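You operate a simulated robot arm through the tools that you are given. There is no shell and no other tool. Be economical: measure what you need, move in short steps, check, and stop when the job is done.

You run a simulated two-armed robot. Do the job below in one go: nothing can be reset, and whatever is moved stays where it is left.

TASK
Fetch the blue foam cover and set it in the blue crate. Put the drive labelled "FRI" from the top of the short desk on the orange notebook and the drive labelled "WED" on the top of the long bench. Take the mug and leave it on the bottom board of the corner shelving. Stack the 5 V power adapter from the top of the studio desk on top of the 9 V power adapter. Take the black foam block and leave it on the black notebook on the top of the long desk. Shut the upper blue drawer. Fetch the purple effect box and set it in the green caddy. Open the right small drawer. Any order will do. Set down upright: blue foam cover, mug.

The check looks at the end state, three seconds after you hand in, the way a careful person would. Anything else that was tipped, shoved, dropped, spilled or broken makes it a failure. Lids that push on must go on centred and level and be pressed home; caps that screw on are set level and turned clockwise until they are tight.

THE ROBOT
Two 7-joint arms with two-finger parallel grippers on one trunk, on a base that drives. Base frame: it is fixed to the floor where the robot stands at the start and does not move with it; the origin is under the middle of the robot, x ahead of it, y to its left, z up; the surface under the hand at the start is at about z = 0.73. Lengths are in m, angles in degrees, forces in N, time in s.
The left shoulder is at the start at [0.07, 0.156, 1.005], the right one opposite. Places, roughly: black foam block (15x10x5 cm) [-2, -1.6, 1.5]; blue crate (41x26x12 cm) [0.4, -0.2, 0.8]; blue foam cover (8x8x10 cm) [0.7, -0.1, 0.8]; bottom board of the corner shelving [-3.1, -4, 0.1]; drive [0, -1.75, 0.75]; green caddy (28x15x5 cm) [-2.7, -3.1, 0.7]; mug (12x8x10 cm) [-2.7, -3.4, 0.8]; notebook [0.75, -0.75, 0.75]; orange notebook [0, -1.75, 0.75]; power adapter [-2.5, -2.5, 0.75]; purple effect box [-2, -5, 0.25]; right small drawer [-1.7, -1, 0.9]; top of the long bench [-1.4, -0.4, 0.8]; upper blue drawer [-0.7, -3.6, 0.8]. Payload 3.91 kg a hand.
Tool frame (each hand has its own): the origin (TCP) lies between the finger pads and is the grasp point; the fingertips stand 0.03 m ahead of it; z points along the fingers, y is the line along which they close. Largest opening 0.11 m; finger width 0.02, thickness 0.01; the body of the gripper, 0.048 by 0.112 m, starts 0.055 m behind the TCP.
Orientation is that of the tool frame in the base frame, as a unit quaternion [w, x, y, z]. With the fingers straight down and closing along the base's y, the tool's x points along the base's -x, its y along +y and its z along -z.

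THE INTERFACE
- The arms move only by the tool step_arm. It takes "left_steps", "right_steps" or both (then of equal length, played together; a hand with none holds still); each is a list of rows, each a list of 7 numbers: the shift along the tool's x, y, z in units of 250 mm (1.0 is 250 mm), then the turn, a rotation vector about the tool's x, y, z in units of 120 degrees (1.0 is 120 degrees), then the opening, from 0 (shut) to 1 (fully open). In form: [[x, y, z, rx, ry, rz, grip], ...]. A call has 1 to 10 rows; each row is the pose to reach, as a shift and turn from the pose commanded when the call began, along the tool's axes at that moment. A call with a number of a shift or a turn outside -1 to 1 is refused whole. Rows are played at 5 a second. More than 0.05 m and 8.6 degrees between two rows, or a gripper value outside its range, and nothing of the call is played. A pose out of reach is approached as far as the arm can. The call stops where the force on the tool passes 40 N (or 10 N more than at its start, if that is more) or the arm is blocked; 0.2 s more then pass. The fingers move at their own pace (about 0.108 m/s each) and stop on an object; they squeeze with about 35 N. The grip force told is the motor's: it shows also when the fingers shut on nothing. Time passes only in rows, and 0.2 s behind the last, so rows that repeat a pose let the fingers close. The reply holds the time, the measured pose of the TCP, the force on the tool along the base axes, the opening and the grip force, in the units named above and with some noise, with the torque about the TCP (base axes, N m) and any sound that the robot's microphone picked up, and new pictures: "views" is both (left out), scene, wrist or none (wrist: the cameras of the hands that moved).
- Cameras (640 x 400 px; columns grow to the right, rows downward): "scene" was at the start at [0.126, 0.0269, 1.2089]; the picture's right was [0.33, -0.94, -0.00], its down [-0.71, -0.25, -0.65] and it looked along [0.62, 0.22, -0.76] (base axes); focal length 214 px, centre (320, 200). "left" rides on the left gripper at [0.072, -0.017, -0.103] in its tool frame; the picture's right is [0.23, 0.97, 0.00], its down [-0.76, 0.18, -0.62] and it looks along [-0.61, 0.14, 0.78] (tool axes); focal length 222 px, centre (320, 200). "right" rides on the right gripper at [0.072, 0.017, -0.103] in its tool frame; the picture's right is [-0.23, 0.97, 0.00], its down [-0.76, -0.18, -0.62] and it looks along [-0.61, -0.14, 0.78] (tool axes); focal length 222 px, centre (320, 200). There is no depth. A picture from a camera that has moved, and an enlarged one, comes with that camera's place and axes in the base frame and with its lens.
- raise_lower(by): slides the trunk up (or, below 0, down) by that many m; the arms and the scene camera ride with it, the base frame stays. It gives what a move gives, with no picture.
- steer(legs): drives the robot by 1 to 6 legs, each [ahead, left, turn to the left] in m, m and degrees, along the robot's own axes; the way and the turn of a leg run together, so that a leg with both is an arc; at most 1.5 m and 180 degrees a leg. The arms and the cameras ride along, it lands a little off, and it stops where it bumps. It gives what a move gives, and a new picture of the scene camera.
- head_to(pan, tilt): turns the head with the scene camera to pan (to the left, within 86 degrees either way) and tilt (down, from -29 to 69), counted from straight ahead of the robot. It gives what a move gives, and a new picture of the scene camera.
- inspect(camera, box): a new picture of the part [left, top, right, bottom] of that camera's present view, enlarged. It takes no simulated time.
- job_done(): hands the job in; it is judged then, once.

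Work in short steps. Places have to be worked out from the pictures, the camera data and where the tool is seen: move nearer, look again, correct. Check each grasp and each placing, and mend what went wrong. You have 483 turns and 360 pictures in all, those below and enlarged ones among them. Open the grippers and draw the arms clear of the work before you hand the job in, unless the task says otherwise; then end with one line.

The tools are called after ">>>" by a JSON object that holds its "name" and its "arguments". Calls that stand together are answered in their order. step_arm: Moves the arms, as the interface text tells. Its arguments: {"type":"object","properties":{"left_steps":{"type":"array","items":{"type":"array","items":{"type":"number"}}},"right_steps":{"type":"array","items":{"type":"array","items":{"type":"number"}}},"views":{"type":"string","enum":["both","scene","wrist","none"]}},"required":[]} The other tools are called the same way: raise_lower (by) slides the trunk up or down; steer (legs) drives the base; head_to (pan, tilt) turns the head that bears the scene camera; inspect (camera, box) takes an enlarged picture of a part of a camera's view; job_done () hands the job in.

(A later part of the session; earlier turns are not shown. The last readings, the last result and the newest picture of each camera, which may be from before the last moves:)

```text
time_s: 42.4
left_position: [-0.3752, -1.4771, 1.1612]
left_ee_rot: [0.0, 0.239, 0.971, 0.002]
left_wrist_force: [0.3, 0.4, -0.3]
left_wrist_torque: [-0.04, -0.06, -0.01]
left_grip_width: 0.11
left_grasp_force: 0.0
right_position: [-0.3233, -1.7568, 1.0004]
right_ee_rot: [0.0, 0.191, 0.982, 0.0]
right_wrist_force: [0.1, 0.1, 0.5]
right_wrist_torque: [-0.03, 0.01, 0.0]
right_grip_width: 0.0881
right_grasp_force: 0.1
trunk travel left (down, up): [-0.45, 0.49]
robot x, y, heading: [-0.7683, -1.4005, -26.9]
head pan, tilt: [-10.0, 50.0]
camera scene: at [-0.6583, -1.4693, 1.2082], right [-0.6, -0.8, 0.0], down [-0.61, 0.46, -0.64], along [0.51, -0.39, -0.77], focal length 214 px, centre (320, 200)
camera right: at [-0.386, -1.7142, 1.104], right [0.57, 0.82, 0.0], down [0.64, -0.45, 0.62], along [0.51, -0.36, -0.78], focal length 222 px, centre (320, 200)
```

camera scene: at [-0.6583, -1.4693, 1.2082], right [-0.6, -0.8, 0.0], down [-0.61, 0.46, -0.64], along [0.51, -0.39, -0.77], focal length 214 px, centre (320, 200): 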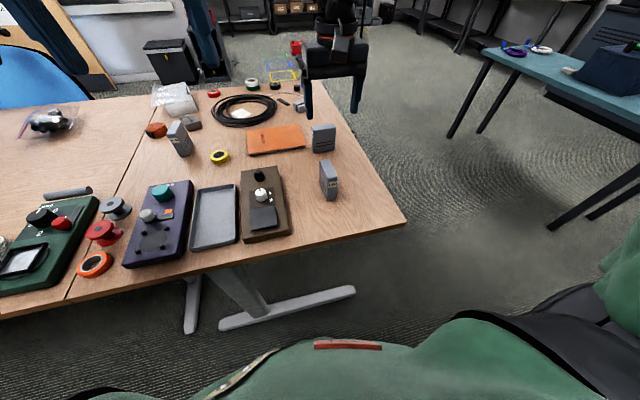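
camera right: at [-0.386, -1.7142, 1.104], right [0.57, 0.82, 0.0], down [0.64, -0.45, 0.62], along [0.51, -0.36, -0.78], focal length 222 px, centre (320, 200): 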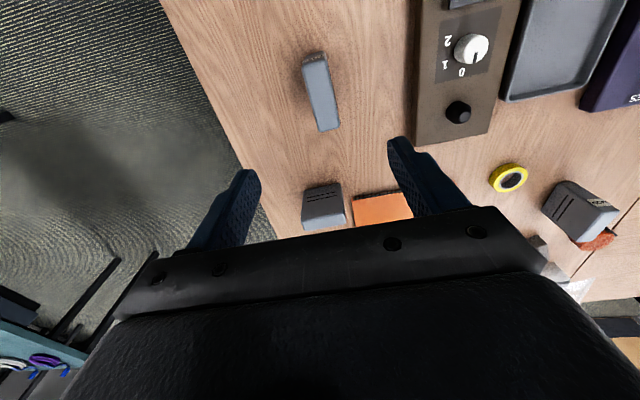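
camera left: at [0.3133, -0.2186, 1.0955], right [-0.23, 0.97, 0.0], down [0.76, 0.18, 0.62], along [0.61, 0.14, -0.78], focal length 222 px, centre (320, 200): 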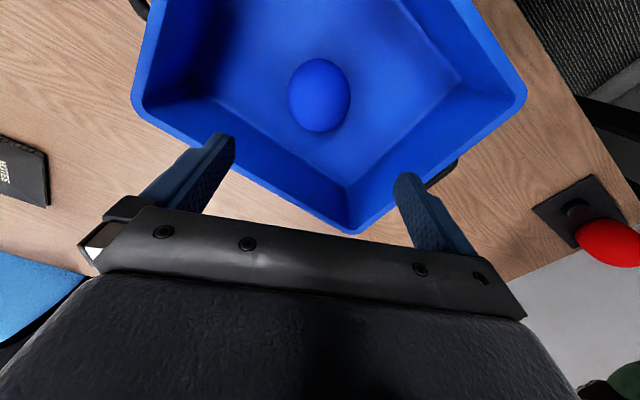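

The drive top is centred at [-.328,-1.752], direction -21°, well aligned. I descend to z≈.785 and grip.

>>> {"name": "step_arm", "arguments": {"right_steps": [[0.026, 0.011, 0.17, 0, 0, 0, 0.8], [0.026, 0.011, 0.34, 0, 0, 0, 0.8], [0.026, 0.011, 0.51, 0, 0, 0, 0.8], [0.026, 0.011, 0.68, 0, 0, 0, 0.8], [0.026, 0.011, 0.8, 0, 0, 0, 0.8], [0.026, 0.011, 0.86, 0, 0, 0, 0.8], [0.026, 0.011, 0.86, 0, 0, 0, 0.1], [0.026, 0.011, 0.86, 0, 0, 0, 0.1], [0.026, 0.011, 0.86, 0, 0, 0, 0.1]]}}

```text
time_s: 44.4
left_position: [-0.3736, -1.4771, 1.1608]
left_ee_rot: [-0.001, 0.24, 0.971, 0.002]
left_wrist_force: [-0.1, 0.2, -0.2]
left_wrist_torque: [-0.02, 0.0, 0.02]
left_grip_width: 0.1102
left_grasp_force: 0.1
right_position: [-0.3262, -1.7543, 0.7842]
right_ee_rot: [-0.002, 0.191, 0.982, 0.001]
right_wrist_force: [-0.3, 0.5, -0.1]
right_wrist_torque: [0.01, -0.07, 0.02]
right_grip_width: 0.0298
right_grasp_force: 35.2
trunk travel left (down, up): [-0.45, 0.49]
robot x, y, heading: [-0.7656, -1.4002, -26.9]
head pan, tilt: [-10.0, 50.0]
camera scene: at [-0.6565, -1.4699, 1.2079], right [-0.6, -0.8, 0.0], down [-0.61, 0.46, -0.64], along [0.51, -0.39, -0.77], focal length 214 px, centre (320, 200)
camera right: at [-0.388, -1.7117, 0.8874], right [0.57, 0.82, 0.0], down [0.64, -0.45, 0.62], along [0.51, -0.36, -0.78], focal length 222 px, centre (320, 200)
```

scene: 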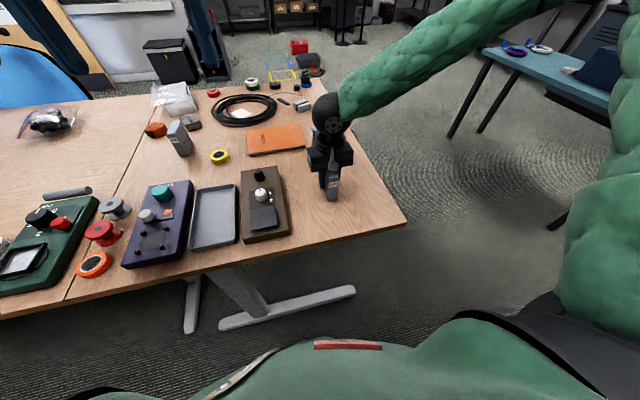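
right: 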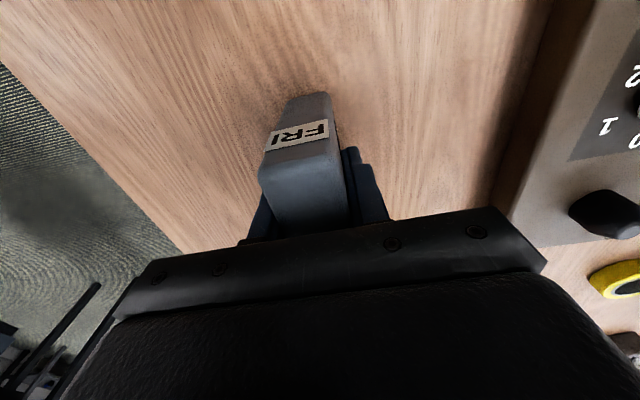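

FRI is gripped. I lift 0.12 m and carry it towards the notebook.

>>> {"name": "step_arm", "arguments": {"right_steps": [[0, 0, -0.16, 0, 0, 0, 0.1], [0, 0, -0.32, 0, 0, 0, 0.1], [0, 0, -0.48, 0, 0, 0, 0.1], [-0.16, 0.064, -0.48, 0, 0, 0, 0.1], [-0.32, 0.128, -0.48, 0, 0, 0, 0.1], [-0.48, 0.192, -0.48, 0, 0, 0, 0.1], [-0.64, 0.256, -0.48, 0, 0, 0, 0.1], [-0.8, 0.32, -0.48, 0, 0, 0, 0.1]], "views": "none"}}

>>> {"name": "step_arm", "arguments": {"right_steps": [[-0.16, 0.064, 0, 0, 0, 0, 0.1], [-0.32, 0.128, 0, 0, 0, 0, 0.1], [-0.32, 0.128, 0, 0, 0, 0, 0.1]]}}

```text
time_s: 46.2
left_position: [-0.3732, -1.4781, 1.1587]
left_ee_rot: [-0.002, 0.24, 0.971, 0.003]
left_wrist_force: [-0.5, -0.4, -0.5]
left_wrist_torque: [0.02, 0.01, -0.01]
left_grip_width: 0.1101
left_grasp_force: 0.1
right_position: [-0.1531, -1.7853, 0.9097]
right_ee_rot: [-0.001, 0.191, 0.982, 0.001]
right_wrist_force: [-0.4, -0.5, -1.9]
right_wrist_torque: [0.01, -0.01, 0.0]
right_grip_width: 0.0299
right_grasp_force: 34.7
right hand out of reach, approached as far as the arm can: row 7, 8
trunk travel left (down, up): [-0.45, 0.49]
robot x, y, heading: [-0.764, -1.4026, -27.1]
head pan, tilt: [-10.0, 50.0]
```

```text
time_s: 47.0
left_position: [-0.3729, -1.4772, 1.1606]
left_ee_rot: [-0.001, 0.239, 0.971, 0.002]
left_wrist_force: [-0.2, 0.0, -0.3]
left_wrist_torque: [-0.01, 0.02, -0.02]
left_grip_width: 0.1102
left_grasp_force: 0.0
right_position: [-0.1259, -1.8215, 0.9194]
right_ee_rot: [0.001, 0.19, 0.982, 0.002]
right_wrist_force: [0.3, 0.2, -2.7]
right_wrist_torque: [0.01, 0.02, 0.03]
right_grip_width: 0.0298
right_grasp_force: 34.6
right hand out of reach, approached as far as the arm can: row 1, 2, 3
trunk travel left (down, up): [-0.45, 0.49]
robot x, y, heading: [-0.7649, -1.4003, -27.1]
head pan, tilt: [-10.0, 50.0]
camera scene: at [-0.6564, -1.47, 1.2079], right [-0.6, -0.8, 0.0], down [-0.61, 0.46, -0.64], along [0.51, -0.39, -0.77], focal length 214 px, centre (320, 200)
camera right: at [-0.1884, -1.7792, 1.0218], right [0.57, 0.82, 0.0], down [0.64, -0.45, 0.62], along [0.51, -0.36, -0.78], focal length 222 px, centre (320, 200)
```

scene: 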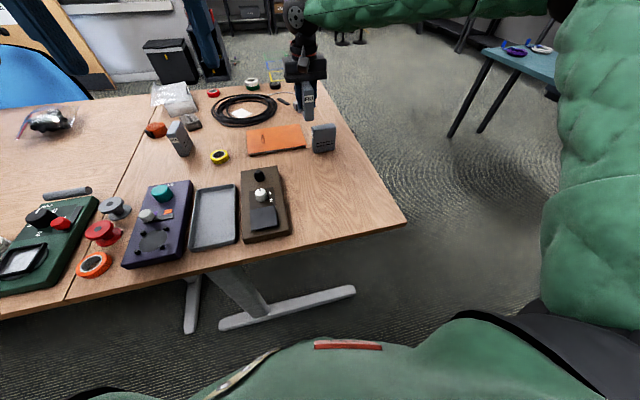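
right: 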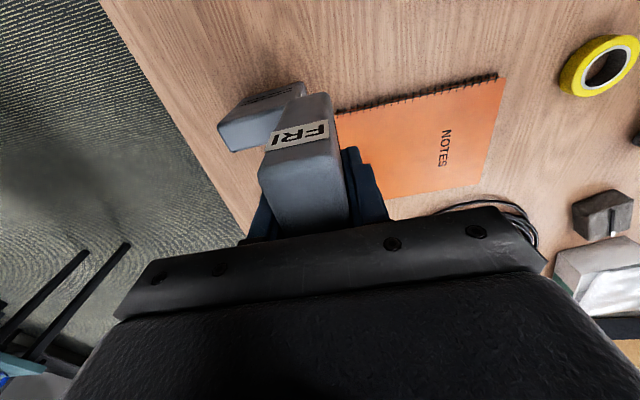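

The target is slightly beyond the right arm's reach from here. I drive 0.13 m ahead and 0.1 m left with the drive held above the desk.

>>> {"name": "steer", "arguments": {"legs": [[0, 0.1, 0], [0.13, 0, 0]]}}

```text
time_s: 49.0
left_position: [-0.2099, -1.4481, 1.1596]
left_ee_rot: [-0.002, 0.24, 0.971, 0.002]
left_wrist_force: [0.8, -0.9, 0.6]
left_wrist_torque: [0.0, 0.0, 0.01]
left_grip_width: 0.1099
left_grasp_force: 0.1
right_position: [0.0355, -1.7927, 0.9177]
right_ee_rot: [-0.001, 0.192, 0.981, 0.002]
right_wrist_force: [0.6, -0.4, -2.9]
right_wrist_torque: [0.01, 0.01, -0.01]
right_grip_width: 0.0296
right_grasp_force: 35.1
trunk travel left (down, up): [-0.45, 0.49]
robot x, y, heading: [-0.606, -1.3723, -27.1]
head pan, tilt: [-10.0, 50.0]
camera scene: at [-0.4932, -1.4405, 1.2076], right [-0.6, -0.8, 0.0], down [-0.61, 0.46, -0.64], along [0.51, -0.39, -0.77], focal length 214 px, centre (320, 200)
```

scene: 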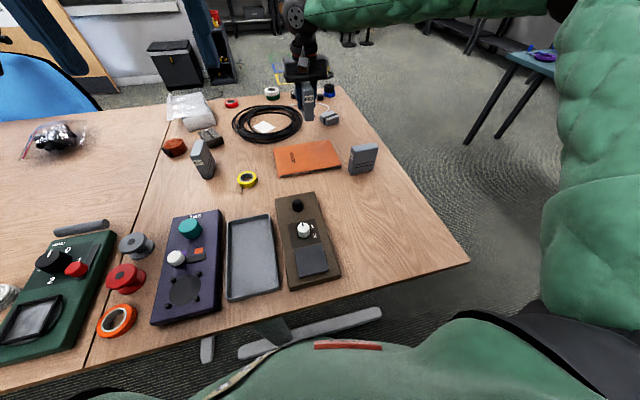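

I shift to the notebook centre and lower to just above it.

>>> {"name": "step_arm", "arguments": {"right_steps": [[0.125, 0.033, 0, 0, 0, 0, 0.1], [0.249, 0.066, 0, 0, 0, 0, 0.1], [0.249, 0.066, 0.16, 0, 0, 0, 0.1], [0.249, 0.066, 0.32, 0, 0, 0, 0.1], [0.249, 0.066, 0.44, 0, 0, 0, 0.1], [0.249, 0.066, 0.44, 0, 0, 0, 0.1]]}}

```text
time_s: 50.4
left_position: [-0.2111, -1.4481, 1.1601]
left_ee_rot: [-0.001, 0.241, 0.971, 0.002]
left_wrist_force: [-0.2, -0.4, -0.4]
left_wrist_torque: [0.03, -0.02, 0.0]
left_grip_width: 0.1098
left_grasp_force: 0.0
right_position: [-0.0242, -1.7595, 0.8089]
right_ee_rot: [0.001, 0.191, 0.982, 0.002]
right_wrist_force: [0.3, -0.3, -3.1]
right_wrist_torque: [0.01, 0.0, -0.01]
right_grip_width: 0.0299
right_grasp_force: 34.9
right hand out of reach, approached as far as the arm can: row 5, 6
trunk travel left (down, up): [-0.45, 0.49]
robot x, y, heading: [-0.6051, -1.371, -27.0]
head pan, tilt: [-10.0, 50.0]
camera scene: at [-0.4949, -1.4396, 1.2079], right [-0.6, -0.8, 0.0], down [-0.61, 0.46, -0.64], along [0.51, -0.39, -0.77], focal length 214 px, centre (320, 200)
camera right: at [-0.0859, -1.7169, 0.9131], right [0.58, 0.82, 0.0], down [0.64, -0.45, 0.62], along [0.51, -0.36, -0.78], focal length 222 px, centre (320, 200)
```

scene: 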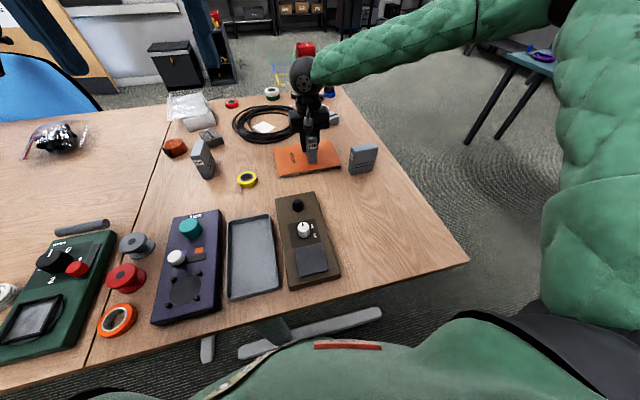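
right: 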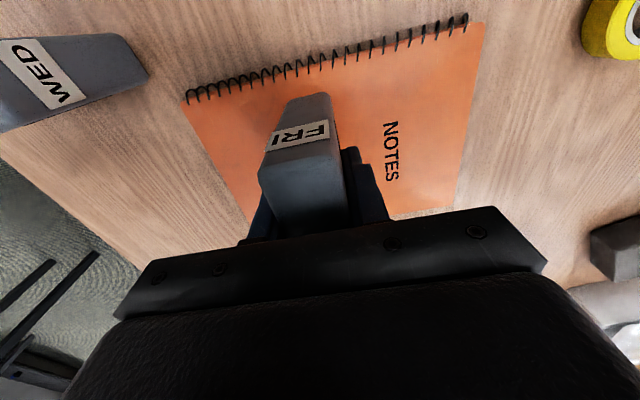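

WED is readable on the other drive. I'm at the reach limit, so I drive 4 cm closer and then correct the hand back.

>>> {"name": "steer", "arguments": {"legs": [[0.05, 0, 0]]}}

```text
time_s: 51.4
left_position: [-0.208, -1.4492, 1.16]
left_ee_rot: [-0.002, 0.234, 0.972, 0.002]
left_wrist_force: [-0.3, -0.3, 0.6]
left_wrist_torque: [0.01, -0.01, 0.03]
left_grip_width: 0.1099
left_grasp_force: 0.0
right_position: [-0.0156, -1.7572, 0.811]
right_ee_rot: [0.0, 0.185, 0.983, 0.002]
right_wrist_force: [-0.5, -0.3, -2.9]
right_wrist_torque: [0.01, -0.04, 0.01]
right_grip_width: 0.0299
right_grasp_force: 35.1
trunk travel left (down, up): [-0.45, 0.49]
robot x, y, heading: [-0.6004, -1.3784, -26.3]
head pan, tilt: [-10.0, 50.0]
stopped in leg 1: the robot was blocked; the commanded pose is now the measured one
camera scene: at [-0.492, -1.4441, 1.208], right [-0.59, -0.81, 0.0], down [-0.62, 0.45, -0.64], along [0.52, -0.38, -0.77], focal length 214 px, centre (320, 200)
```

scene: 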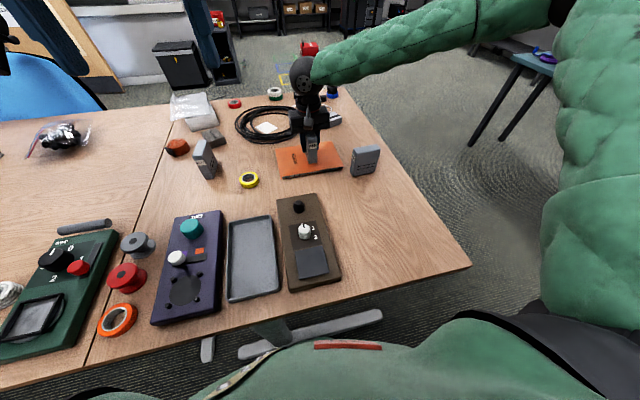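

The base touches the desk edge, so I back off a hair. The hand sits nicely over the notebook centre, so I lower it using the trunk.

>>> {"name": "raise_lower", "arguments": {"by": -0.012}}

```text
time_s: 52.0
left_position: [-0.2072, -1.4473, 1.1486]
left_ee_rot: [-0.002, 0.233, 0.972, 0.003]
left_wrist_force: [-0.6, 0.1, -0.7]
left_wrist_torque: [-0.02, 0.04, -0.02]
left_grip_width: 0.1098
left_grasp_force: 0.1
right_position: [-0.0157, -1.7561, 0.7984]
right_ee_rot: [0.0, 0.185, 0.983, 0.002]
right_wrist_force: [0.4, -0.8, -2.7]
right_wrist_torque: [0.01, 0.06, 0.03]
right_grip_width: 0.03
right_grasp_force: 35.0
trunk travel left (down, up): [-0.438, 0.502]
robot x, y, heading: [-0.6017, -1.3741, -26.2]
head pan, tilt: [-10.0, 50.0]
```

>>> {"name": "raise_lower", "arguments": {"by": -0.003}}

>>> {"name": "inspect", "arguments": {"camera": "right", "box": [160, 0, 500, 220]}}

```text
time_s: 52.5
left_position: [-0.2095, -1.4481, 1.1456]
left_ee_rot: [-0.001, 0.234, 0.972, 0.002]
left_wrist_force: [-0.1, 0.0, 0.5]
left_wrist_torque: [0.0, 0.03, 0.02]
left_grip_width: 0.1101
left_grasp_force: 0.1
right_position: [-0.015, -1.7568, 0.7972]
right_ee_rot: [0.001, 0.185, 0.983, 0.002]
right_wrist_force: [0.5, -2.9, 19.4]
right_wrist_torque: [-0.02, 0.79, 0.1]
right_grip_width: 0.03
right_grasp_force: 35.5
trunk travel left (down, up): [-0.435, 0.505]
robot x, y, heading: [-0.5983, -1.3771, -26.3]
head pan, tilt: [-10.0, 50.0]
```

```text
1.82 times, centred on (330, 110) of right
camera zoom: at [-0.0786, -1.7152, 0.9001], right [0.56, 0.83, 0.0], down [0.64, -0.44, 0.62], along [0.52, -0.35, -0.78], focal length 404 px, centre (302, 364)
```

zoom: 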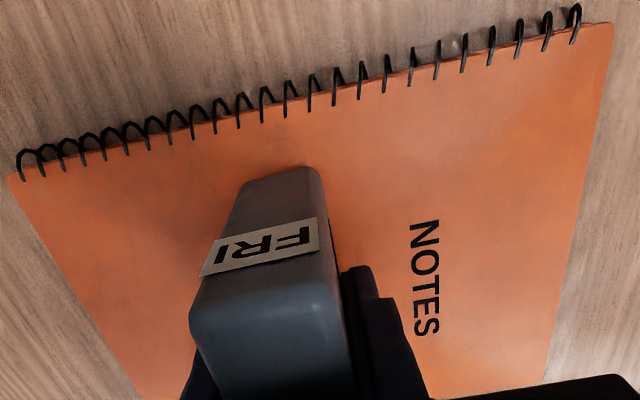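

FRI rests on the notebook. I open the fingers and rise.

>>> {"name": "step_arm", "arguments": {"right_steps": [[0, 0, -0.004, 0, 0, 0, 0.1], [0, 0, -0.004, 0, 0, 0, 0.5], [0, 0, -0.004, 0, 0, 0, 0.6], [0, 0, -0.15, 0, 0, 0, 0.6], [0, 0, -0.3, 0, 0, 0, 0.6], [0.1, 0, -0.44, 0, 0, 0, 0.6]]}}

```text
time_s: 53.9
left_position: [-0.2106, -1.4475, 1.1475]
left_ee_rot: [0.0, 0.232, 0.973, 0.002]
left_wrist_force: [-0.5, 0.1, -1.4]
left_wrist_torque: [-0.05, 0.01, 0.0]
left_grip_width: 0.1101
left_grasp_force: 0.1
right_position: [-0.0437, -1.7459, 0.9066]
right_ee_rot: [0.0, 0.183, 0.983, 0.002]
right_wrist_force: [1.1, 0.3, 0.6]
right_wrist_torque: [-0.02, 0.01, 0.0]
right_grip_width: 0.0661
right_grasp_force: 0.1
trunk travel left (down, up): [-0.435, 0.505]
robot x, y, heading: [-0.6001, -1.3766, -26.1]
head pan, tilt: [-10.0, 50.0]
camera scene: at [-0.4931, -1.4427, 1.1931], right [-0.59, -0.81, 0.0], down [-0.62, 0.45, -0.64], along [0.52, -0.38, -0.77], focal length 214 px, centre (320, 200)
camera right: at [-0.1064, -1.7045, 1.0094], right [0.56, 0.83, 0.0], down [0.64, -0.44, 0.62], along [0.52, -0.35, -0.78], focal length 222 px, centre (320, 200)
```

scene: 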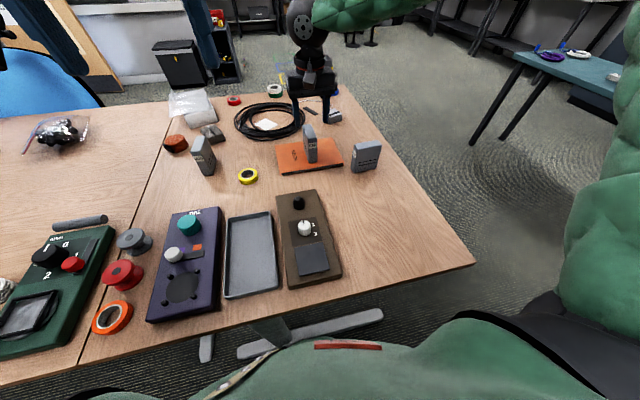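
right: 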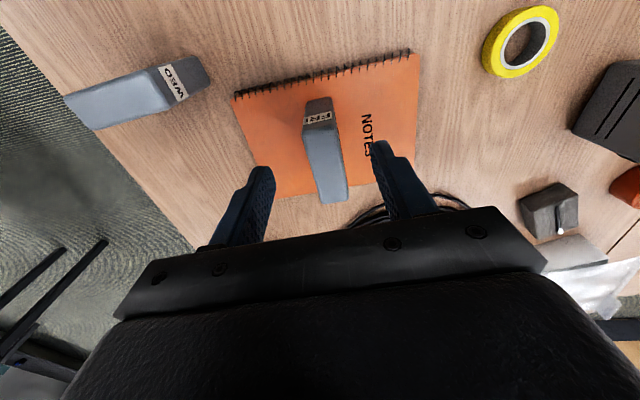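

FRI stands well on the notebook. WED is at [-.155,-1.865] with its long axis at about 69°. I move above it while turning the hand by about -90°.

>>> {"name": "step_arm", "arguments": {"right_steps": [[0.025, -0.06, -0.1, 0, 0, 0.07, 0.6], [0.05, -0.12, -0.1, 0, 0, 0.14, 0.6], [0.075, -0.18, -0.1, 0, 0, 0.21, 0.6], [0.1, -0.24, -0.1, 0, 0, 0.28, 0.6], [0.125, -0.3, -0.1, 0, 0, 0.35, 0.6], [0.15, -0.36, -0.1, 0, 0, 0.42, 0.6], [0.175, -0.42, -0.1, 0, 0, 0.49, 0.6], [0.2, -0.48, -0.1, 0, 0, 0.56, 0.6], [0.22, -0.54, -0.1, 0, 0, 0.63, 0.6], [0.243, -0.604, -0.1, 0, 0, 0.7, 0.6]]}}

```text
time_s: 56.1
left_position: [-0.2093, -1.4475, 1.1458]
left_ee_rot: [-0.001, 0.233, 0.972, 0.003]
left_wrist_force: [-0.5, 0.2, 0.7]
left_wrist_torque: [-0.02, -0.02, -0.01]
left_grip_width: 0.11
left_grasp_force: 0.0
right_position: [-0.1515, -1.8664, 0.9301]
right_ee_rot: [-0.001, 0.795, 0.607, 0.002]
right_wrist_force: [0.3, 1.1, 0.3]
right_wrist_torque: [0.02, 0.01, -0.02]
right_grip_width: 0.0659
right_grasp_force: 0.0
trunk travel left (down, up): [-0.435, 0.505]
robot x, y, heading: [-0.6047, -1.3763, -26.1]
head pan, tilt: [-10.0, 50.0]
camera scene: at [-0.492, -1.4442, 1.193], right [-0.59, -0.81, 0.0], down [-0.62, 0.45, -0.64], along [0.52, -0.38, -0.77], focal length 214 px, centre (320, 200)
camera right: at [-0.1174, -1.8017, 1.033], right [0.88, -0.48, 0.0], down [-0.37, -0.69, 0.62], along [-0.3, -0.55, -0.78], focal length 222 px, centre (320, 200)
```

scene: 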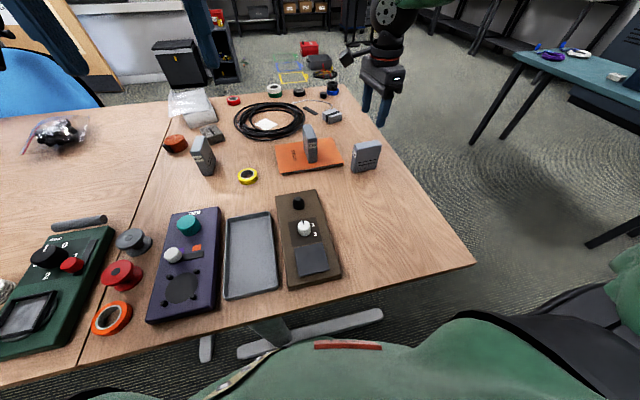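
right: 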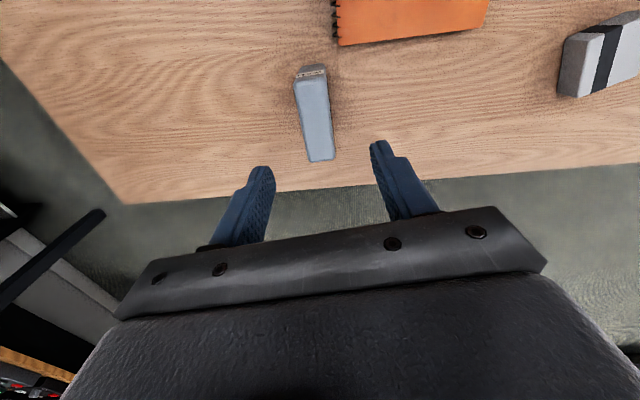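

Aligned apart from 7°. I correct that and descend onto WED.

>>> {"name": "step_arm", "arguments": {"right_steps": [[-0.012, -0.022, 0.1, 0, 0, 0.056, 0.6], [-0.012, -0.022, 0.26, 0, 0, 0.056, 0.6], [-0.012, -0.022, 0.42, 0, 0, 0.056, 0.6], [-0.012, -0.022, 0.52, 0, 0, 0.056, 0.6], [-0.012, -0.022, 0.58, 0, 0, 0.056, 0.6], [-0.012, -0.022, 0.58, 0, 0, 0.056, 0.1], [-0.012, -0.022, 0.58, 0, 0, 0.056, 0.1], [-0.012, -0.022, 0.58, 0, 0, 0.056, 0.1]]}}

```text
time_s: 57.9
left_position: [-0.2085, -1.4487, 1.1446]
left_ee_rot: [-0.003, 0.233, 0.972, 0.003]
left_wrist_force: [-0.1, 0.2, -0.4]
left_wrist_torque: [0.01, 0.0, 0.0]
left_grip_width: 0.1101
left_grasp_force: 0.1
right_position: [-0.1571, -1.8669, 0.7828]
right_ee_rot: [-0.002, 0.829, 0.559, 0.002]
right_wrist_force: [0.4, -0.2, 0.1]
right_wrist_torque: [0.04, -0.04, 0.0]
right_grip_width: 0.0299
right_grasp_force: 34.7
trunk travel left (down, up): [-0.435, 0.505]
robot x, y, heading: [-0.603, -1.3767, -26.3]
head pan, tilt: [-10.0, 50.0]
camera scene: at [-0.4914, -1.4442, 1.1929], right [-0.59, -0.81, 0.0], down [-0.62, 0.45, -0.64], along [0.52, -0.38, -0.77], focal length 214 px, centre (320, 200)
camera right: at [-0.116, -1.8067, 0.8859], right [0.82, -0.57, 0.0], down [-0.45, -0.64, 0.62], along [-0.36, -0.51, -0.78], focal length 222 px, centre (320, 200)
```

scene: 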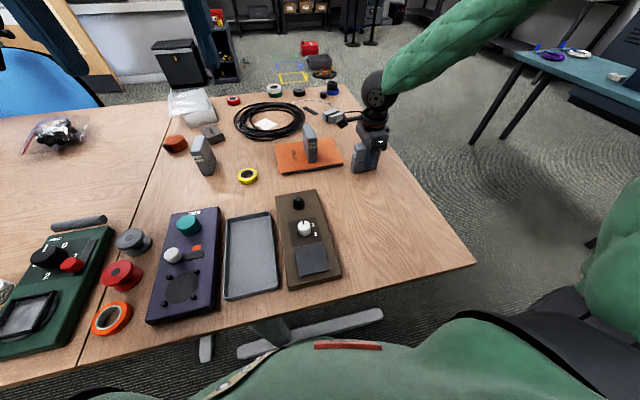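
right: 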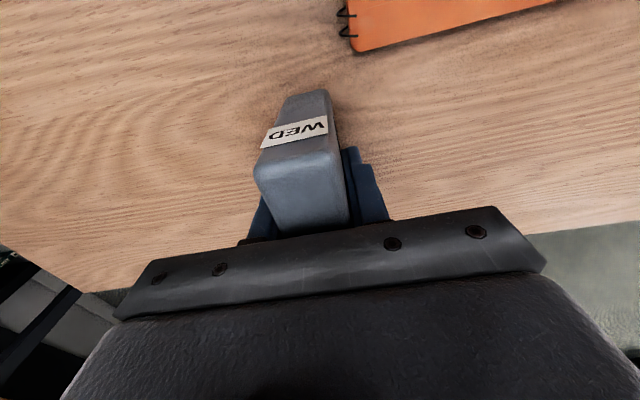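

WED is gripped. I lift it high and draw it in towards the chest.

>>> {"name": "step_arm", "arguments": {"right_steps": [[0, 0, -0.18, 0, 0, 0, 0.1], [0, 0, -0.36, 0, 0, 0, 0.1], [0, 0, -0.54, 0, 0, 0, 0.1], [0, 0, -0.72, 0, 0, 0, 0.1], [0, 0, -0.9, 0, 0, 0, 0.1], [0.01, -0.15, -1, 0, 0, 0, 0.1], [0.02, -0.3, -1, 0, 0, 0, 0.1], [0.03, -0.45, -1, 0, 0, 0, 0.1], [0.05, -0.6, -1, 0, 0, 0, 0.1], [0.05, -0.68, -1, 0, 0, 0, 0.1]], "views": "none"}}

>>> {"name": "steer", "arguments": {"legs": [[-0.36, 0, 0], [0, 0.5, 0]]}}

```text
time_s: 60.1
left_position: [-0.209, -1.4469, 1.1456]
left_ee_rot: [-0.001, 0.234, 0.972, 0.002]
left_wrist_force: [0.7, 0.7, 0.1]
left_wrist_torque: [-0.02, -0.03, 0.0]
left_grip_width: 0.1102
left_grasp_force: 0.0
right_position: [-0.311, -1.7936, 1.0328]
right_ee_rot: [-0.002, 0.829, 0.559, 0.001]
right_wrist_force: [0.5, 0.1, -1.9]
right_wrist_torque: [-0.02, 0.04, -0.05]
right_grip_width: 0.0301
right_grasp_force: 35.3
trunk travel left (down, up): [-0.435, 0.505]
robot x, y, heading: [-0.6019, -1.3786, -26.4]
head pan, tilt: [-10.0, 50.0]
```

```text
time_s: 64.9
left_position: [-0.3155, -0.8395, 1.1458]
left_ee_rot: [-0.002, 0.228, 0.974, 0.003]
left_wrist_force: [0.2, 0.6, 0.8]
left_wrist_torque: [-0.01, 0.01, -0.01]
left_grip_width: 0.1101
left_grasp_force: 0.1
right_position: [-0.4156, -1.1861, 1.0328]
right_ee_rot: [-0.001, 0.826, 0.564, 0.001]
right_wrist_force: [-0.3, -0.4, -2.6]
right_wrist_torque: [-0.04, 0.04, 0.01]
right_grip_width: 0.03
right_grasp_force: 35.4
trunk travel left (down, up): [-0.435, 0.505]
robot x, y, heading: [-0.7079, -0.7718, -25.5]
head pan, tilt: [-10.0, 50.0]
camera scene: at [-0.5994, -0.8378, 1.1929], right [-0.58, -0.81, 0.0], down [-0.62, 0.45, -0.64], along [0.52, -0.38, -0.77], focal length 214 px, centre (320, 200)
```

scene: 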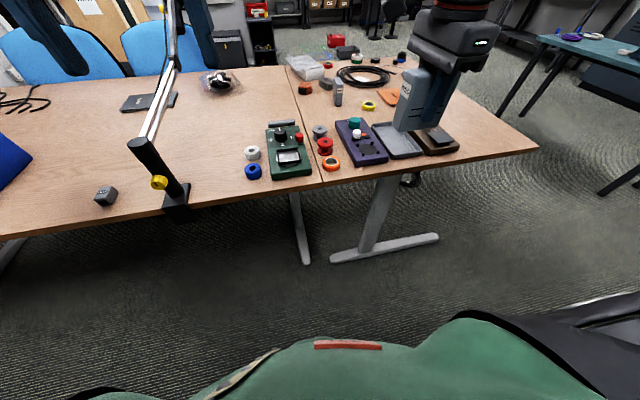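

I back up 0.1 m more to stay clear of the boom, then turn about to face the long bench.

>>> {"name": "steer", "arguments": {"legs": [[-0.1, 0, 0], [0, 0, 90], [0, 0, 89]]}}

>>> {"name": "head_to", "arguments": {"pan": 0, "tilt": 35}}

```text
time_s: 73.7
left_position: [-1.1926, -0.6504, 1.1457]
left_ee_rot: [0.002, 0.97, -0.242, 0.003]
left_wrist_force: [-0.4, 0.5, -0.3]
left_wrist_torque: [-0.01, -0.01, 0.02]
left_grip_width: 0.11
left_grasp_force: 0.1
right_position: [-1.0847, -0.3062, 1.0343]
right_ee_rot: [-0.001, -0.551, 0.834, -0.003]
right_wrist_force: [-0.2, 0.5, -2.3]
right_wrist_torque: [-0.01, 0.03, -0.03]
right_grip_width: 0.0298
right_grasp_force: 35.4
trunk travel left (down, up): [-0.435, 0.505]
robot x, y, heading: [-0.8018, -0.7262, 152.7]
head pan, tilt: [-10.0, 50.0]
camera scene: at [-0.9056, -0.6574, 1.1929], right [0.61, 0.79, 0.0], down [0.61, -0.47, -0.64], along [-0.51, 0.39, -0.77], focal length 214 px, centre (320, 200)
```

scene: 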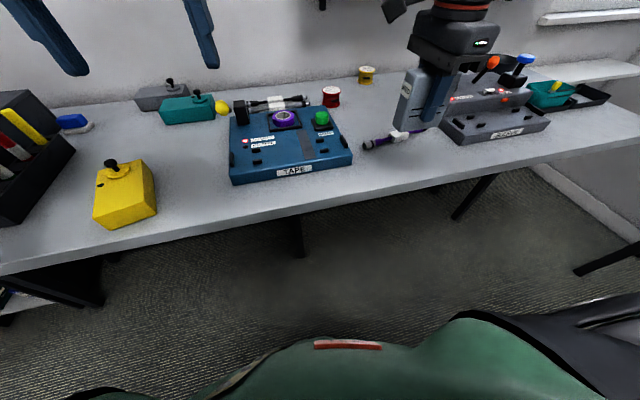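

```text
time_s: 74.4
left_position: [-1.1927, -0.6499, 1.1442]
left_ee_rot: [0.003, 0.97, -0.243, 0.002]
left_wrist_force: [-0.6, -0.1, -0.1]
left_wrist_torque: [-0.02, -0.01, 0.01]
left_grip_width: 0.1101
left_grasp_force: 0.2
right_position: [-1.0844, -0.3069, 1.0338]
right_ee_rot: [-0.001, -0.552, 0.834, -0.002]
right_wrist_force: [-0.5, 0.5, -2.7]
right_wrist_torque: [0.02, -0.01, 0.0]
right_grip_width: 0.0299
right_grasp_force: 35.7
trunk travel left (down, up): [-0.435, 0.505]
robot x, y, heading: [-0.8033, -0.7287, 152.7]
head pan, tilt: [0.0, 35.0]
camera scene: at [-0.9224, -0.6635, 1.2145], right [0.46, 0.89, 0.0], down [0.51, -0.26, -0.82], along [-0.73, 0.38, -0.57], focal length 214 px, centre (320, 200)
```

scene: 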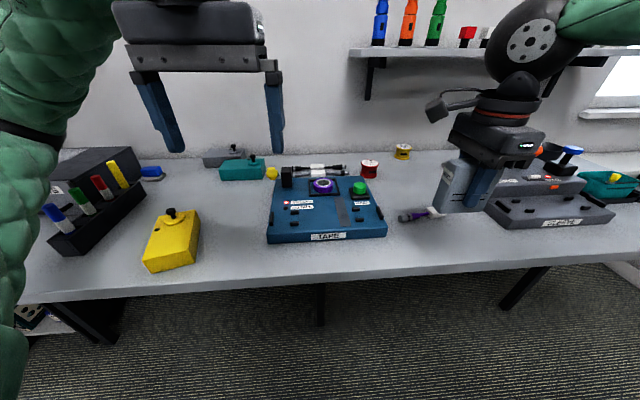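

The bench has free space at right between the tape unit and the scope, in front of the purple-handled item. I move WED above that spot and look through the wrist camera.

>>> {"name": "step_arm", "arguments": {"right_steps": [[-0.06, 0.11, 0, 0, 0, 0, 0.1], [-0.12, 0.22, 0, 0, 0, 0, 0.1], [-0.19, 0.33, 0, 0, 0, 0, 0.1], [-0.254, 0.443, 0, 0, 0, 0, 0.1], [-0.254, 0.443, 0.16, 0, 0, 0, 0.1], [-0.254, 0.443, 0.32, 0, 0, 0, 0.1], [-0.254, 0.443, 0.4, 0, 0, 0, 0.1], [-0.254, 0.443, 0.4, 0, 0, 0, 0.1]]}}

```text
time_s: 76.2
left_position: [-1.1929, -0.6493, 1.1447]
left_ee_rot: [0.002, 0.97, -0.243, 0.002]
left_wrist_force: [0.9, 0.1, -0.1]
left_wrist_torque: [-0.02, -0.02, 0.04]
left_grip_width: 0.11
left_grasp_force: 0.3
right_position: [-1.158, -0.2058, 0.9364]
right_ee_rot: [-0.001, -0.551, 0.835, -0.002]
right_wrist_force: [-0.7, 0.1, -2.4]
right_wrist_torque: [0.01, 0.02, 0.0]
right_grip_width: 0.0295
right_grasp_force: 35.3
trunk travel left (down, up): [-0.435, 0.505]
robot x, y, heading: [-0.7993, -0.7287, 152.7]
head pan, tilt: [0.0, 35.0]
camera scene: at [-0.9224, -0.6635, 1.2146], right [0.46, 0.89, 0.0], down [0.51, -0.26, -0.82], along [-0.73, 0.38, -0.57], focal length 214 px, centre (320, 200)
camera right: at [-1.203, -0.2654, 1.0384], right [-0.81, 0.59, 0.0], down [0.46, 0.63, 0.62], along [0.37, 0.5, -0.78], focal length 222 px, centre (320, 200)
```

scene: 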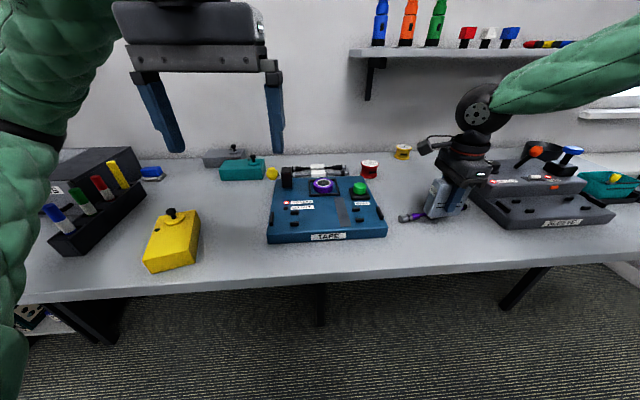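
right: 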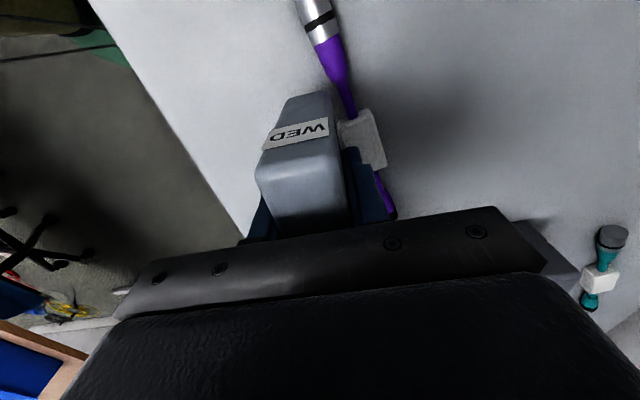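

Triangulating the purple-handled item shows the bench top is at about z=.85 and the item is close to the drive. I pull 8 cm back towards the bench edge and lower slowly.

>>> {"name": "step_arm", "arguments": {"right_steps": [[0.012, -0.155, 0, 0, 0, 0, 0.1], [0.024, -0.311, 0, 0, 0, 0, 0.1], [0.024, -0.311, 0.06, 0, 0, 0, 0.1], [0.024, -0.311, 0.08, 0, 0, 0, 0.1]]}}

```text
time_s: 77.2
left_position: [-1.1932, -0.6505, 1.1457]
left_ee_rot: [0.002, 0.97, -0.243, 0.001]
left_wrist_force: [0.0, -0.4, -0.4]
left_wrist_torque: [0.03, -0.01, 0.0]
left_grip_width: 0.1097
left_grasp_force: 0.0
right_position: [-1.0905, -0.2418, 0.9147]
right_ee_rot: [-0.002, -0.55, 0.835, 0.0]
right_wrist_force: [0.0, 0.2, -2.6]
right_wrist_torque: [0.01, 0.03, 0.0]
right_grip_width: 0.0301
right_grasp_force: 35.0
trunk travel left (down, up): [-0.435, 0.505]
robot x, y, heading: [-0.8003, -0.7283, 152.5]
head pan, tilt: [0.0, 35.0]
camera scene: at [-0.9218, -0.6636, 1.2147], right [0.46, 0.89, 0.0], down [0.51, -0.26, -0.82], along [-0.73, 0.38, -0.57], focal length 214 px, centre (320, 200)
camera right: at [-1.1356, -0.3012, 1.0174], right [-0.81, 0.59, 0.0], down [0.46, 0.63, 0.62], along [0.37, 0.5, -0.78], focal length 222 px, centre (320, 200)
```

scene: 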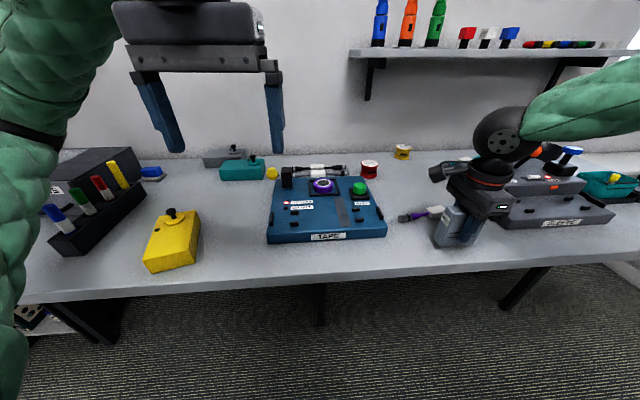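
right: 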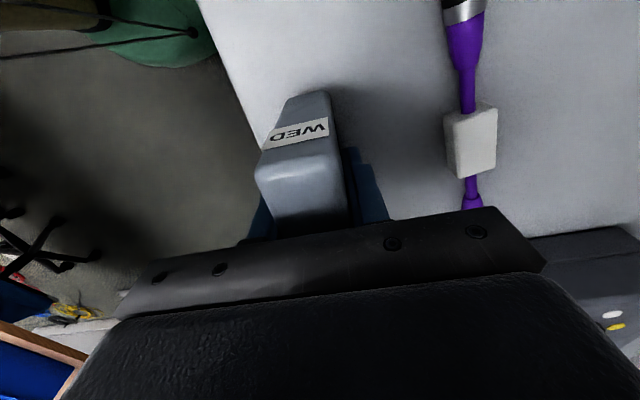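

There is good clearance on both sides. I lower until contact.

>>> {"name": "step_arm", "arguments": {"right_steps": [[0, 0, 0.012, 0, 0, 0, 0.1], [0, 0, 0.024, 0, 0, 0, 0.1], [0, 0, 0.036, 0, 0, 0, 0.1]], "views": "none"}}

```text
time_s: 78.0
left_position: [-1.1944, -0.6499, 1.1458]
left_ee_rot: [0.002, 0.97, -0.243, 0.001]
left_wrist_force: [0.2, 0.5, -0.5]
left_wrist_torque: [0.03, -0.04, 0.0]
left_grip_width: 0.11
left_grasp_force: 0.1
right_position: [-1.0923, -0.2413, 0.9055]
right_ee_rot: [0.0, -0.55, 0.835, -0.002]
right_wrist_force: [0.5, 0.7, -2.5]
right_wrist_torque: [0.02, -0.03, -0.02]
right_grip_width: 0.0299
right_grasp_force: 35.4
trunk travel left (down, up): [-0.435, 0.505]
robot x, y, heading: [-0.8047, -0.7288, 152.6]
head pan, tilt: [0.0, 35.0]
```

>>> {"name": "step_arm", "arguments": {"right_steps": [[0, 0, 0.012, 0, 0, 0, 0.1], [0, 0, 0.024, 0, 0, 0, 0.1], [0, 0, 0.036, 0, 0, 0, 0.1]], "views": "none"}}

```text
time_s: 78.8
left_position: [-1.1919, -0.6519, 1.1465]
left_ee_rot: [0.002, 0.97, -0.243, 0.002]
left_wrist_force: [-0.6, 0.5, 0.6]
left_wrist_torque: [0.01, 0.03, 0.02]
left_grip_width: 0.1098
left_grasp_force: 0.0
right_position: [-1.0907, -0.2417, 0.8965]
right_ee_rot: [-0.002, -0.551, 0.834, 0.001]
right_wrist_force: [-1.4, 1.4, 26.8]
right_wrist_torque: [0.0, -0.05, 0.02]
right_grip_width: 0.0299
right_grasp_force: 35.3
trunk travel left (down, up): [-0.435, 0.505]
robot x, y, heading: [-0.7981, -0.7293, 153.0]
head pan, tilt: [0.0, 35.0]
```

Contact (bench at z≈.845). I release and rise.

>>> {"name": "step_arm", "arguments": {"right_steps": [[0, 0, -0.006, 0, 0, 0, 0.1], [0, 0, -0.006, 0, 0, 0, 0.5], [0, 0, -0.006, 0, 0, 0, 0.5], [0, 0, -0.17, 0, 0, 0, 0.5], [0, 0, -0.34, 0, 0, 0, 0.5], [0, 0, -0.5, 0, 0, 0, 0.5], [0, 0, -0.66, 0, 0, 0, 0.5]]}}

```text
time_s: 80.4
left_position: [-1.1933, -0.6504, 1.1459]
left_ee_rot: [0.002, 0.97, -0.243, 0.001]
left_wrist_force: [0.1, -0.4, -0.3]
left_wrist_torque: [-0.01, 0.02, -0.04]
left_grip_width: 0.1098
left_grasp_force: 0.1
right_position: [-1.0917, -0.2431, 1.0609]
right_ee_rot: [-0.002, -0.552, 0.834, -0.002]
right_wrist_force: [0.6, -0.9, 0.7]
right_wrist_torque: [0.0, 0.0, -0.01]
right_grip_width: 0.055
right_grasp_force: 0.1
trunk travel left (down, up): [-0.435, 0.505]
robot x, y, heading: [-0.8003, -0.7241, 152.5]
head pan, tilt: [0.0, 35.0]
camera scene: at [-0.9223, -0.6643, 1.2146], right [0.46, 0.89, 0.0], down [0.51, -0.26, -0.82], along [-0.73, 0.38, -0.57], focal length 214 px, centre (320, 200)
camera right: at [-1.1373, -0.3033, 1.1643], right [-0.81, 0.59, 0.0], down [0.46, 0.63, 0.62], along [0.37, 0.5, -0.78], focal length 222 px, centre (320, 200)
```

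scene: 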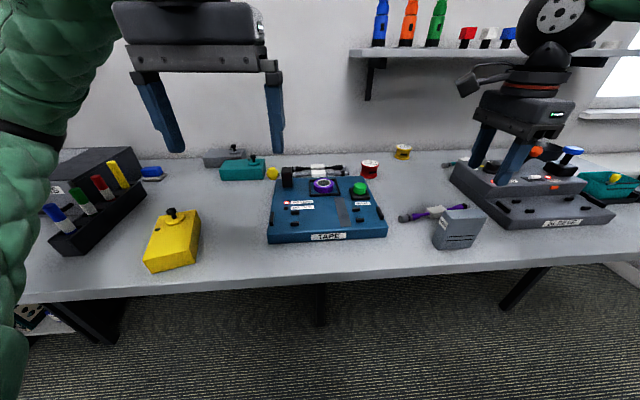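
right: 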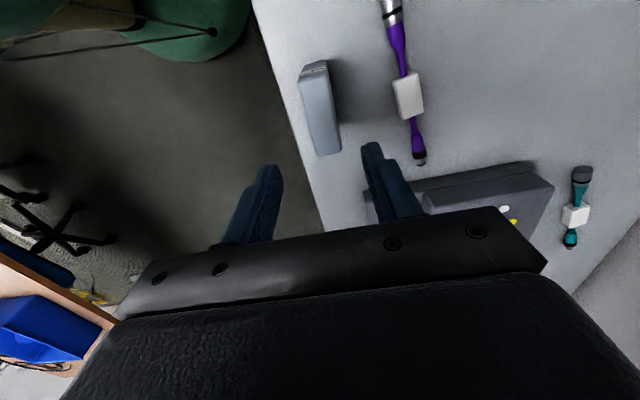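

WED is placed. Next the small drawers: I turn the right hand back to its neutral heading and strafe left to stand before them.

>>> {"name": "step_arm", "arguments": {"right_steps": [[0, -0.02, -0.04, 0, 0, -0.071, 0.5], [0, -0.04, -0.08, 0, 0, -0.142, 0.5], [0, -0.06, -0.12, 0, 0, -0.213, 0.5], [0, -0.08, -0.16, 0, 0, -0.284, 0.5], [0, -0.1, -0.2, 0, 0, -0.355, 0.5], [0, -0.12, -0.24, 0, 0, -0.426, 0.5], [0, -0.14, -0.28, 0, 0, -0.497, 0.5], [0, -0.16, -0.3, 0, 0, -0.568, 0.5], [0, -0.18, -0.3, 0, 0, -0.639, 0.5], [0, -0.2, -0.3, 0, 0, -0.71, 0.5]], "views": "none"}}

>>> {"name": "steer", "arguments": {"legs": [[0, 0.5, 0]]}}

```text
time_s: 82.6
left_position: [-1.1931, -0.6486, 1.1456]
left_ee_rot: [0.003, 0.97, -0.243, 0.002]
left_wrist_force: [1.3, 0.3, 0.0]
left_wrist_torque: [0.04, 0.01, 0.01]
left_grip_width: 0.1101
left_grasp_force: 0.0
right_position: [-1.0474, -0.2606, 1.1367]
right_ee_rot: [0.002, 0.971, -0.24, 0.001]
right_wrist_force: [0.8, 0.2, -1.1]
right_wrist_torque: [-0.01, 0.02, -0.01]
right_grip_width: 0.0552
right_grasp_force: 0.0
trunk travel left (down, up): [-0.435, 0.505]
robot x, y, heading: [-0.8013, -0.7268, 152.7]
head pan, tilt: [0.0, 35.0]
```

```text
time_s: 85.6
left_position: [-1.4207, -1.0923, 1.1453]
left_ee_rot: [0.002, 0.971, -0.241, 0.002]
left_wrist_force: [-0.4, -0.1, -0.3]
left_wrist_torque: [0.02, 0.01, -0.05]
left_grip_width: 0.11
left_grasp_force: 0.0
right_position: [-1.2761, -0.7027, 1.1367]
right_ee_rot: [0.0, 0.971, -0.24, 0.0]
right_wrist_force: [0.1, 0.0, -0.4]
right_wrist_torque: [0.05, -0.01, 0.01]
right_grip_width: 0.0548
right_grasp_force: 0.1
trunk travel left (down, up): [-0.435, 0.505]
robot x, y, heading: [-1.0289, -1.1696, 152.6]
head pan, tilt: [0.0, 35.0]
camera scene: at [-1.1501, -1.1051, 1.2146], right [0.46, 0.89, 0.0], down [0.51, -0.26, -0.82], along [-0.73, 0.37, -0.57], focal length 214 px, centre (320, 200)
```

scene: 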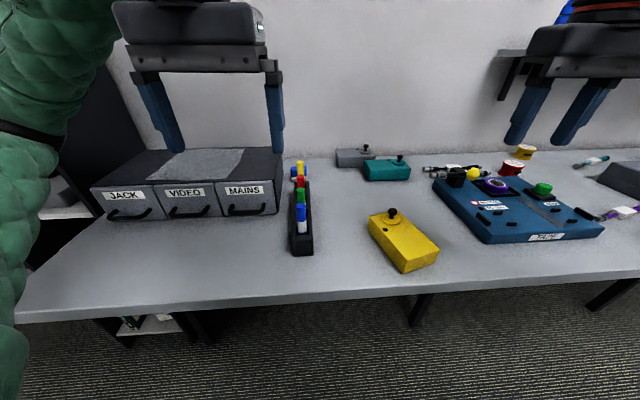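

The unit has JACK, VIDEO and MAINS drawers, and the right one is MAINS. I zoom in on its handle.

>>> {"name": "inspect", "arguments": {"camera": "scene", "box": [80, 140, 320, 290]}}

```text
2.67 times, centred on (200, 215) of scene
camera zoom: at [-1.1501, -1.1051, 1.2146], right [0.46, 0.89, 0.0], down [0.51, -0.26, -0.82], along [-0.73, 0.37, -0.57], focal length 572 px, centre (640, 160)
```

zoom: 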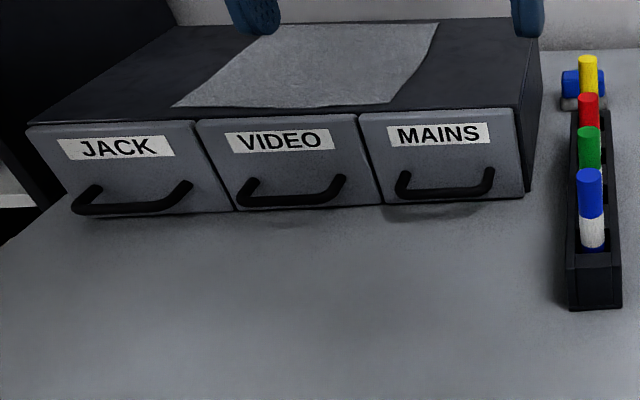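

The MAINS handle bar lies at about [-1.61,-1.074,.88], sticking out ~3 cm. I'll grip it with the left hand tilted 45°, so first I turn the hand 90° about its axis.

>>> {"name": "step_arm", "arguments": {"left_steps": [[0, 0, 0, 0, 0, 0.071, 0.6], [0, 0, 0, 0, 0, 0.142, 0.6], [0, 0, 0, 0, 0, 0.213, 0.6], [0, 0, 0, 0, 0, 0.284, 0.6], [0, 0, 0, 0, 0, 0.355, 0.6], [0, 0, 0, 0, 0, 0.426, 0.6], [0, 0, 0, 0, 0, 0.497, 0.6], [0, 0, 0, 0, 0, 0.568, 0.6], [0, 0, 0, 0, 0, 0.639, 0.6], [0, 0, 0, 0, 0, 0.71, 0.6]], "views": "none"}}

>>> {"name": "step_arm", "arguments": {"left_steps": [[0, 0, 0, -0.06, 0, 0, 0.35], [0, 0, 0, -0.125, 0, 0, 0.35], [0, 0, 0, -0.19, 0, 0, 0.35], [0, 0, 0, -0.25, 0, 0, 0.35], [0, 0, 0, -0.31, 0, 0, 0.35], [0, 0, 0, -0.375, 0, 0, 0.35]]}}

```text
time_s: 87.8
left_position: [-1.4194, -1.0915, 1.1456]
left_ee_rot: [-0.001, -0.55, 0.835, -0.002]
left_wrist_force: [0.7, 0.0, 0.4]
left_wrist_torque: [0.02, -0.01, 0.03]
left_grip_width: 0.0662
left_grasp_force: 0.1
right_position: [-1.2752, -0.7011, 1.1367]
right_ee_rot: [0.002, 0.971, -0.239, 0.0]
right_wrist_force: [0.6, -0.4, 0.4]
right_wrist_torque: [-0.03, 0.02, 0.03]
right_grip_width: 0.055
right_grasp_force: 0.2
trunk travel left (down, up): [-0.435, 0.505]
robot x, y, heading: [-1.0301, -1.1685, 153.1]
head pan, tilt: [0.0, 35.0]
```

```text
time_s: 89.2
left_position: [-1.4248, -1.0768, 1.1659]
left_ee_rot: [-0.212, -0.509, 0.772, 0.316]
left_wrist_force: [-0.7, -0.4, -0.6]
left_wrist_torque: [-0.01, -0.03, 0.02]
left_grip_width: 0.0384
left_grasp_force: 0.1
left hand out of reach, approached as far as the arm can: row 6
right_position: [-1.2742, -0.7018, 1.1361]
right_ee_rot: [0.002, 0.971, -0.239, 0.001]
right_wrist_force: [0.5, -0.6, 0.6]
right_wrist_torque: [0.03, 0.01, -0.02]
right_grip_width: 0.055
right_grasp_force: 0.1
trunk travel left (down, up): [-0.435, 0.505]
robot x, y, heading: [-1.0273, -1.1694, 152.6]
head pan, tilt: [0.0, 35.0]
camera scene: at [-1.1489, -1.104, 1.2146], right [0.46, 0.89, 0.0], down [0.51, -0.26, -0.82], along [-0.73, 0.37, -0.57], focal length 214 px, centre (320, 200)
camera left: at [-1.3756, -1.1756, 1.2275], right [-0.72, 0.07, 0.69], down [0.59, 0.58, 0.56], along [-0.36, 0.81, -0.46], focal length 222 px, centre (320, 200)
```

scene: 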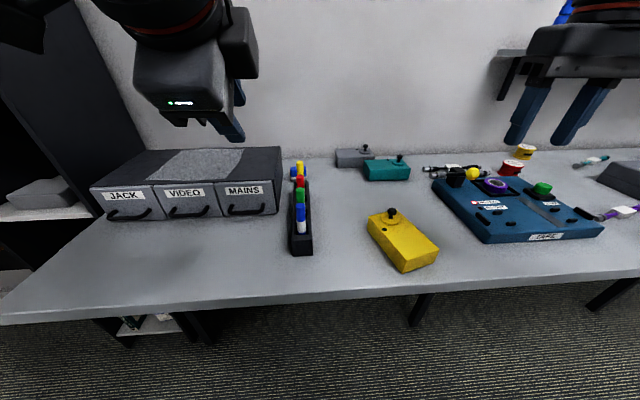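
left: 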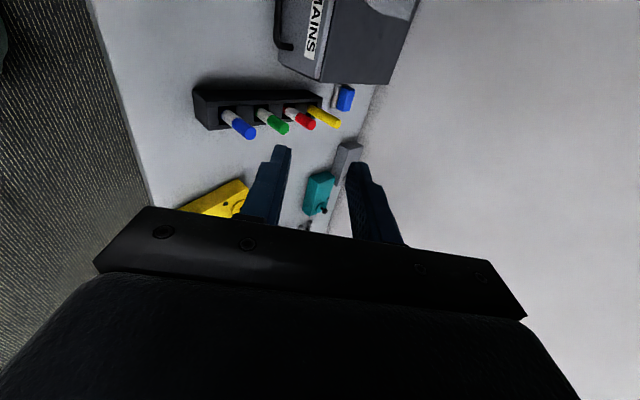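

The tilt is set. I zoom the left wrist view on the handle to triangulate it.

>>> {"name": "inspect", "arguments": {"camera": "left", "box": [200, 0, 440, 150]}}

>>> {"name": "inspect", "arguments": {"camera": "scene", "box": [160, 160, 320, 260]}}

```text
2.67 times, centred on (320, 75) of left
camera zoom: at [-1.3756, -1.1756, 1.2275], right [-0.72, 0.07, 0.69], down [0.59, 0.58, 0.56], along [-0.36, 0.81, -0.46], focal length 592 px, centre (320, 533)
```

zoom: 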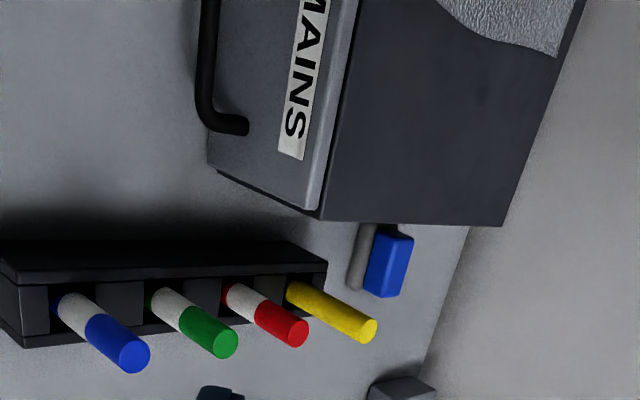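

```text
4.00 times, centred on (240, 210) of scene
camera zoom: at [-1.1489, -1.104, 1.2146], right [0.46, 0.89, 0.0], down [0.51, -0.26, -0.82], along [-0.73, 0.37, -0.57], focal length 858 px, centre (640, 160)
```

zoom: 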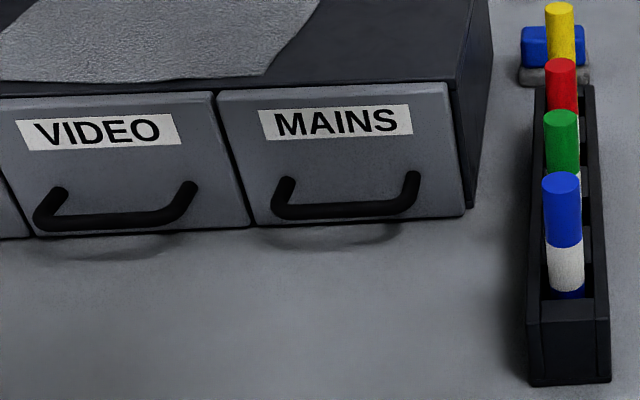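

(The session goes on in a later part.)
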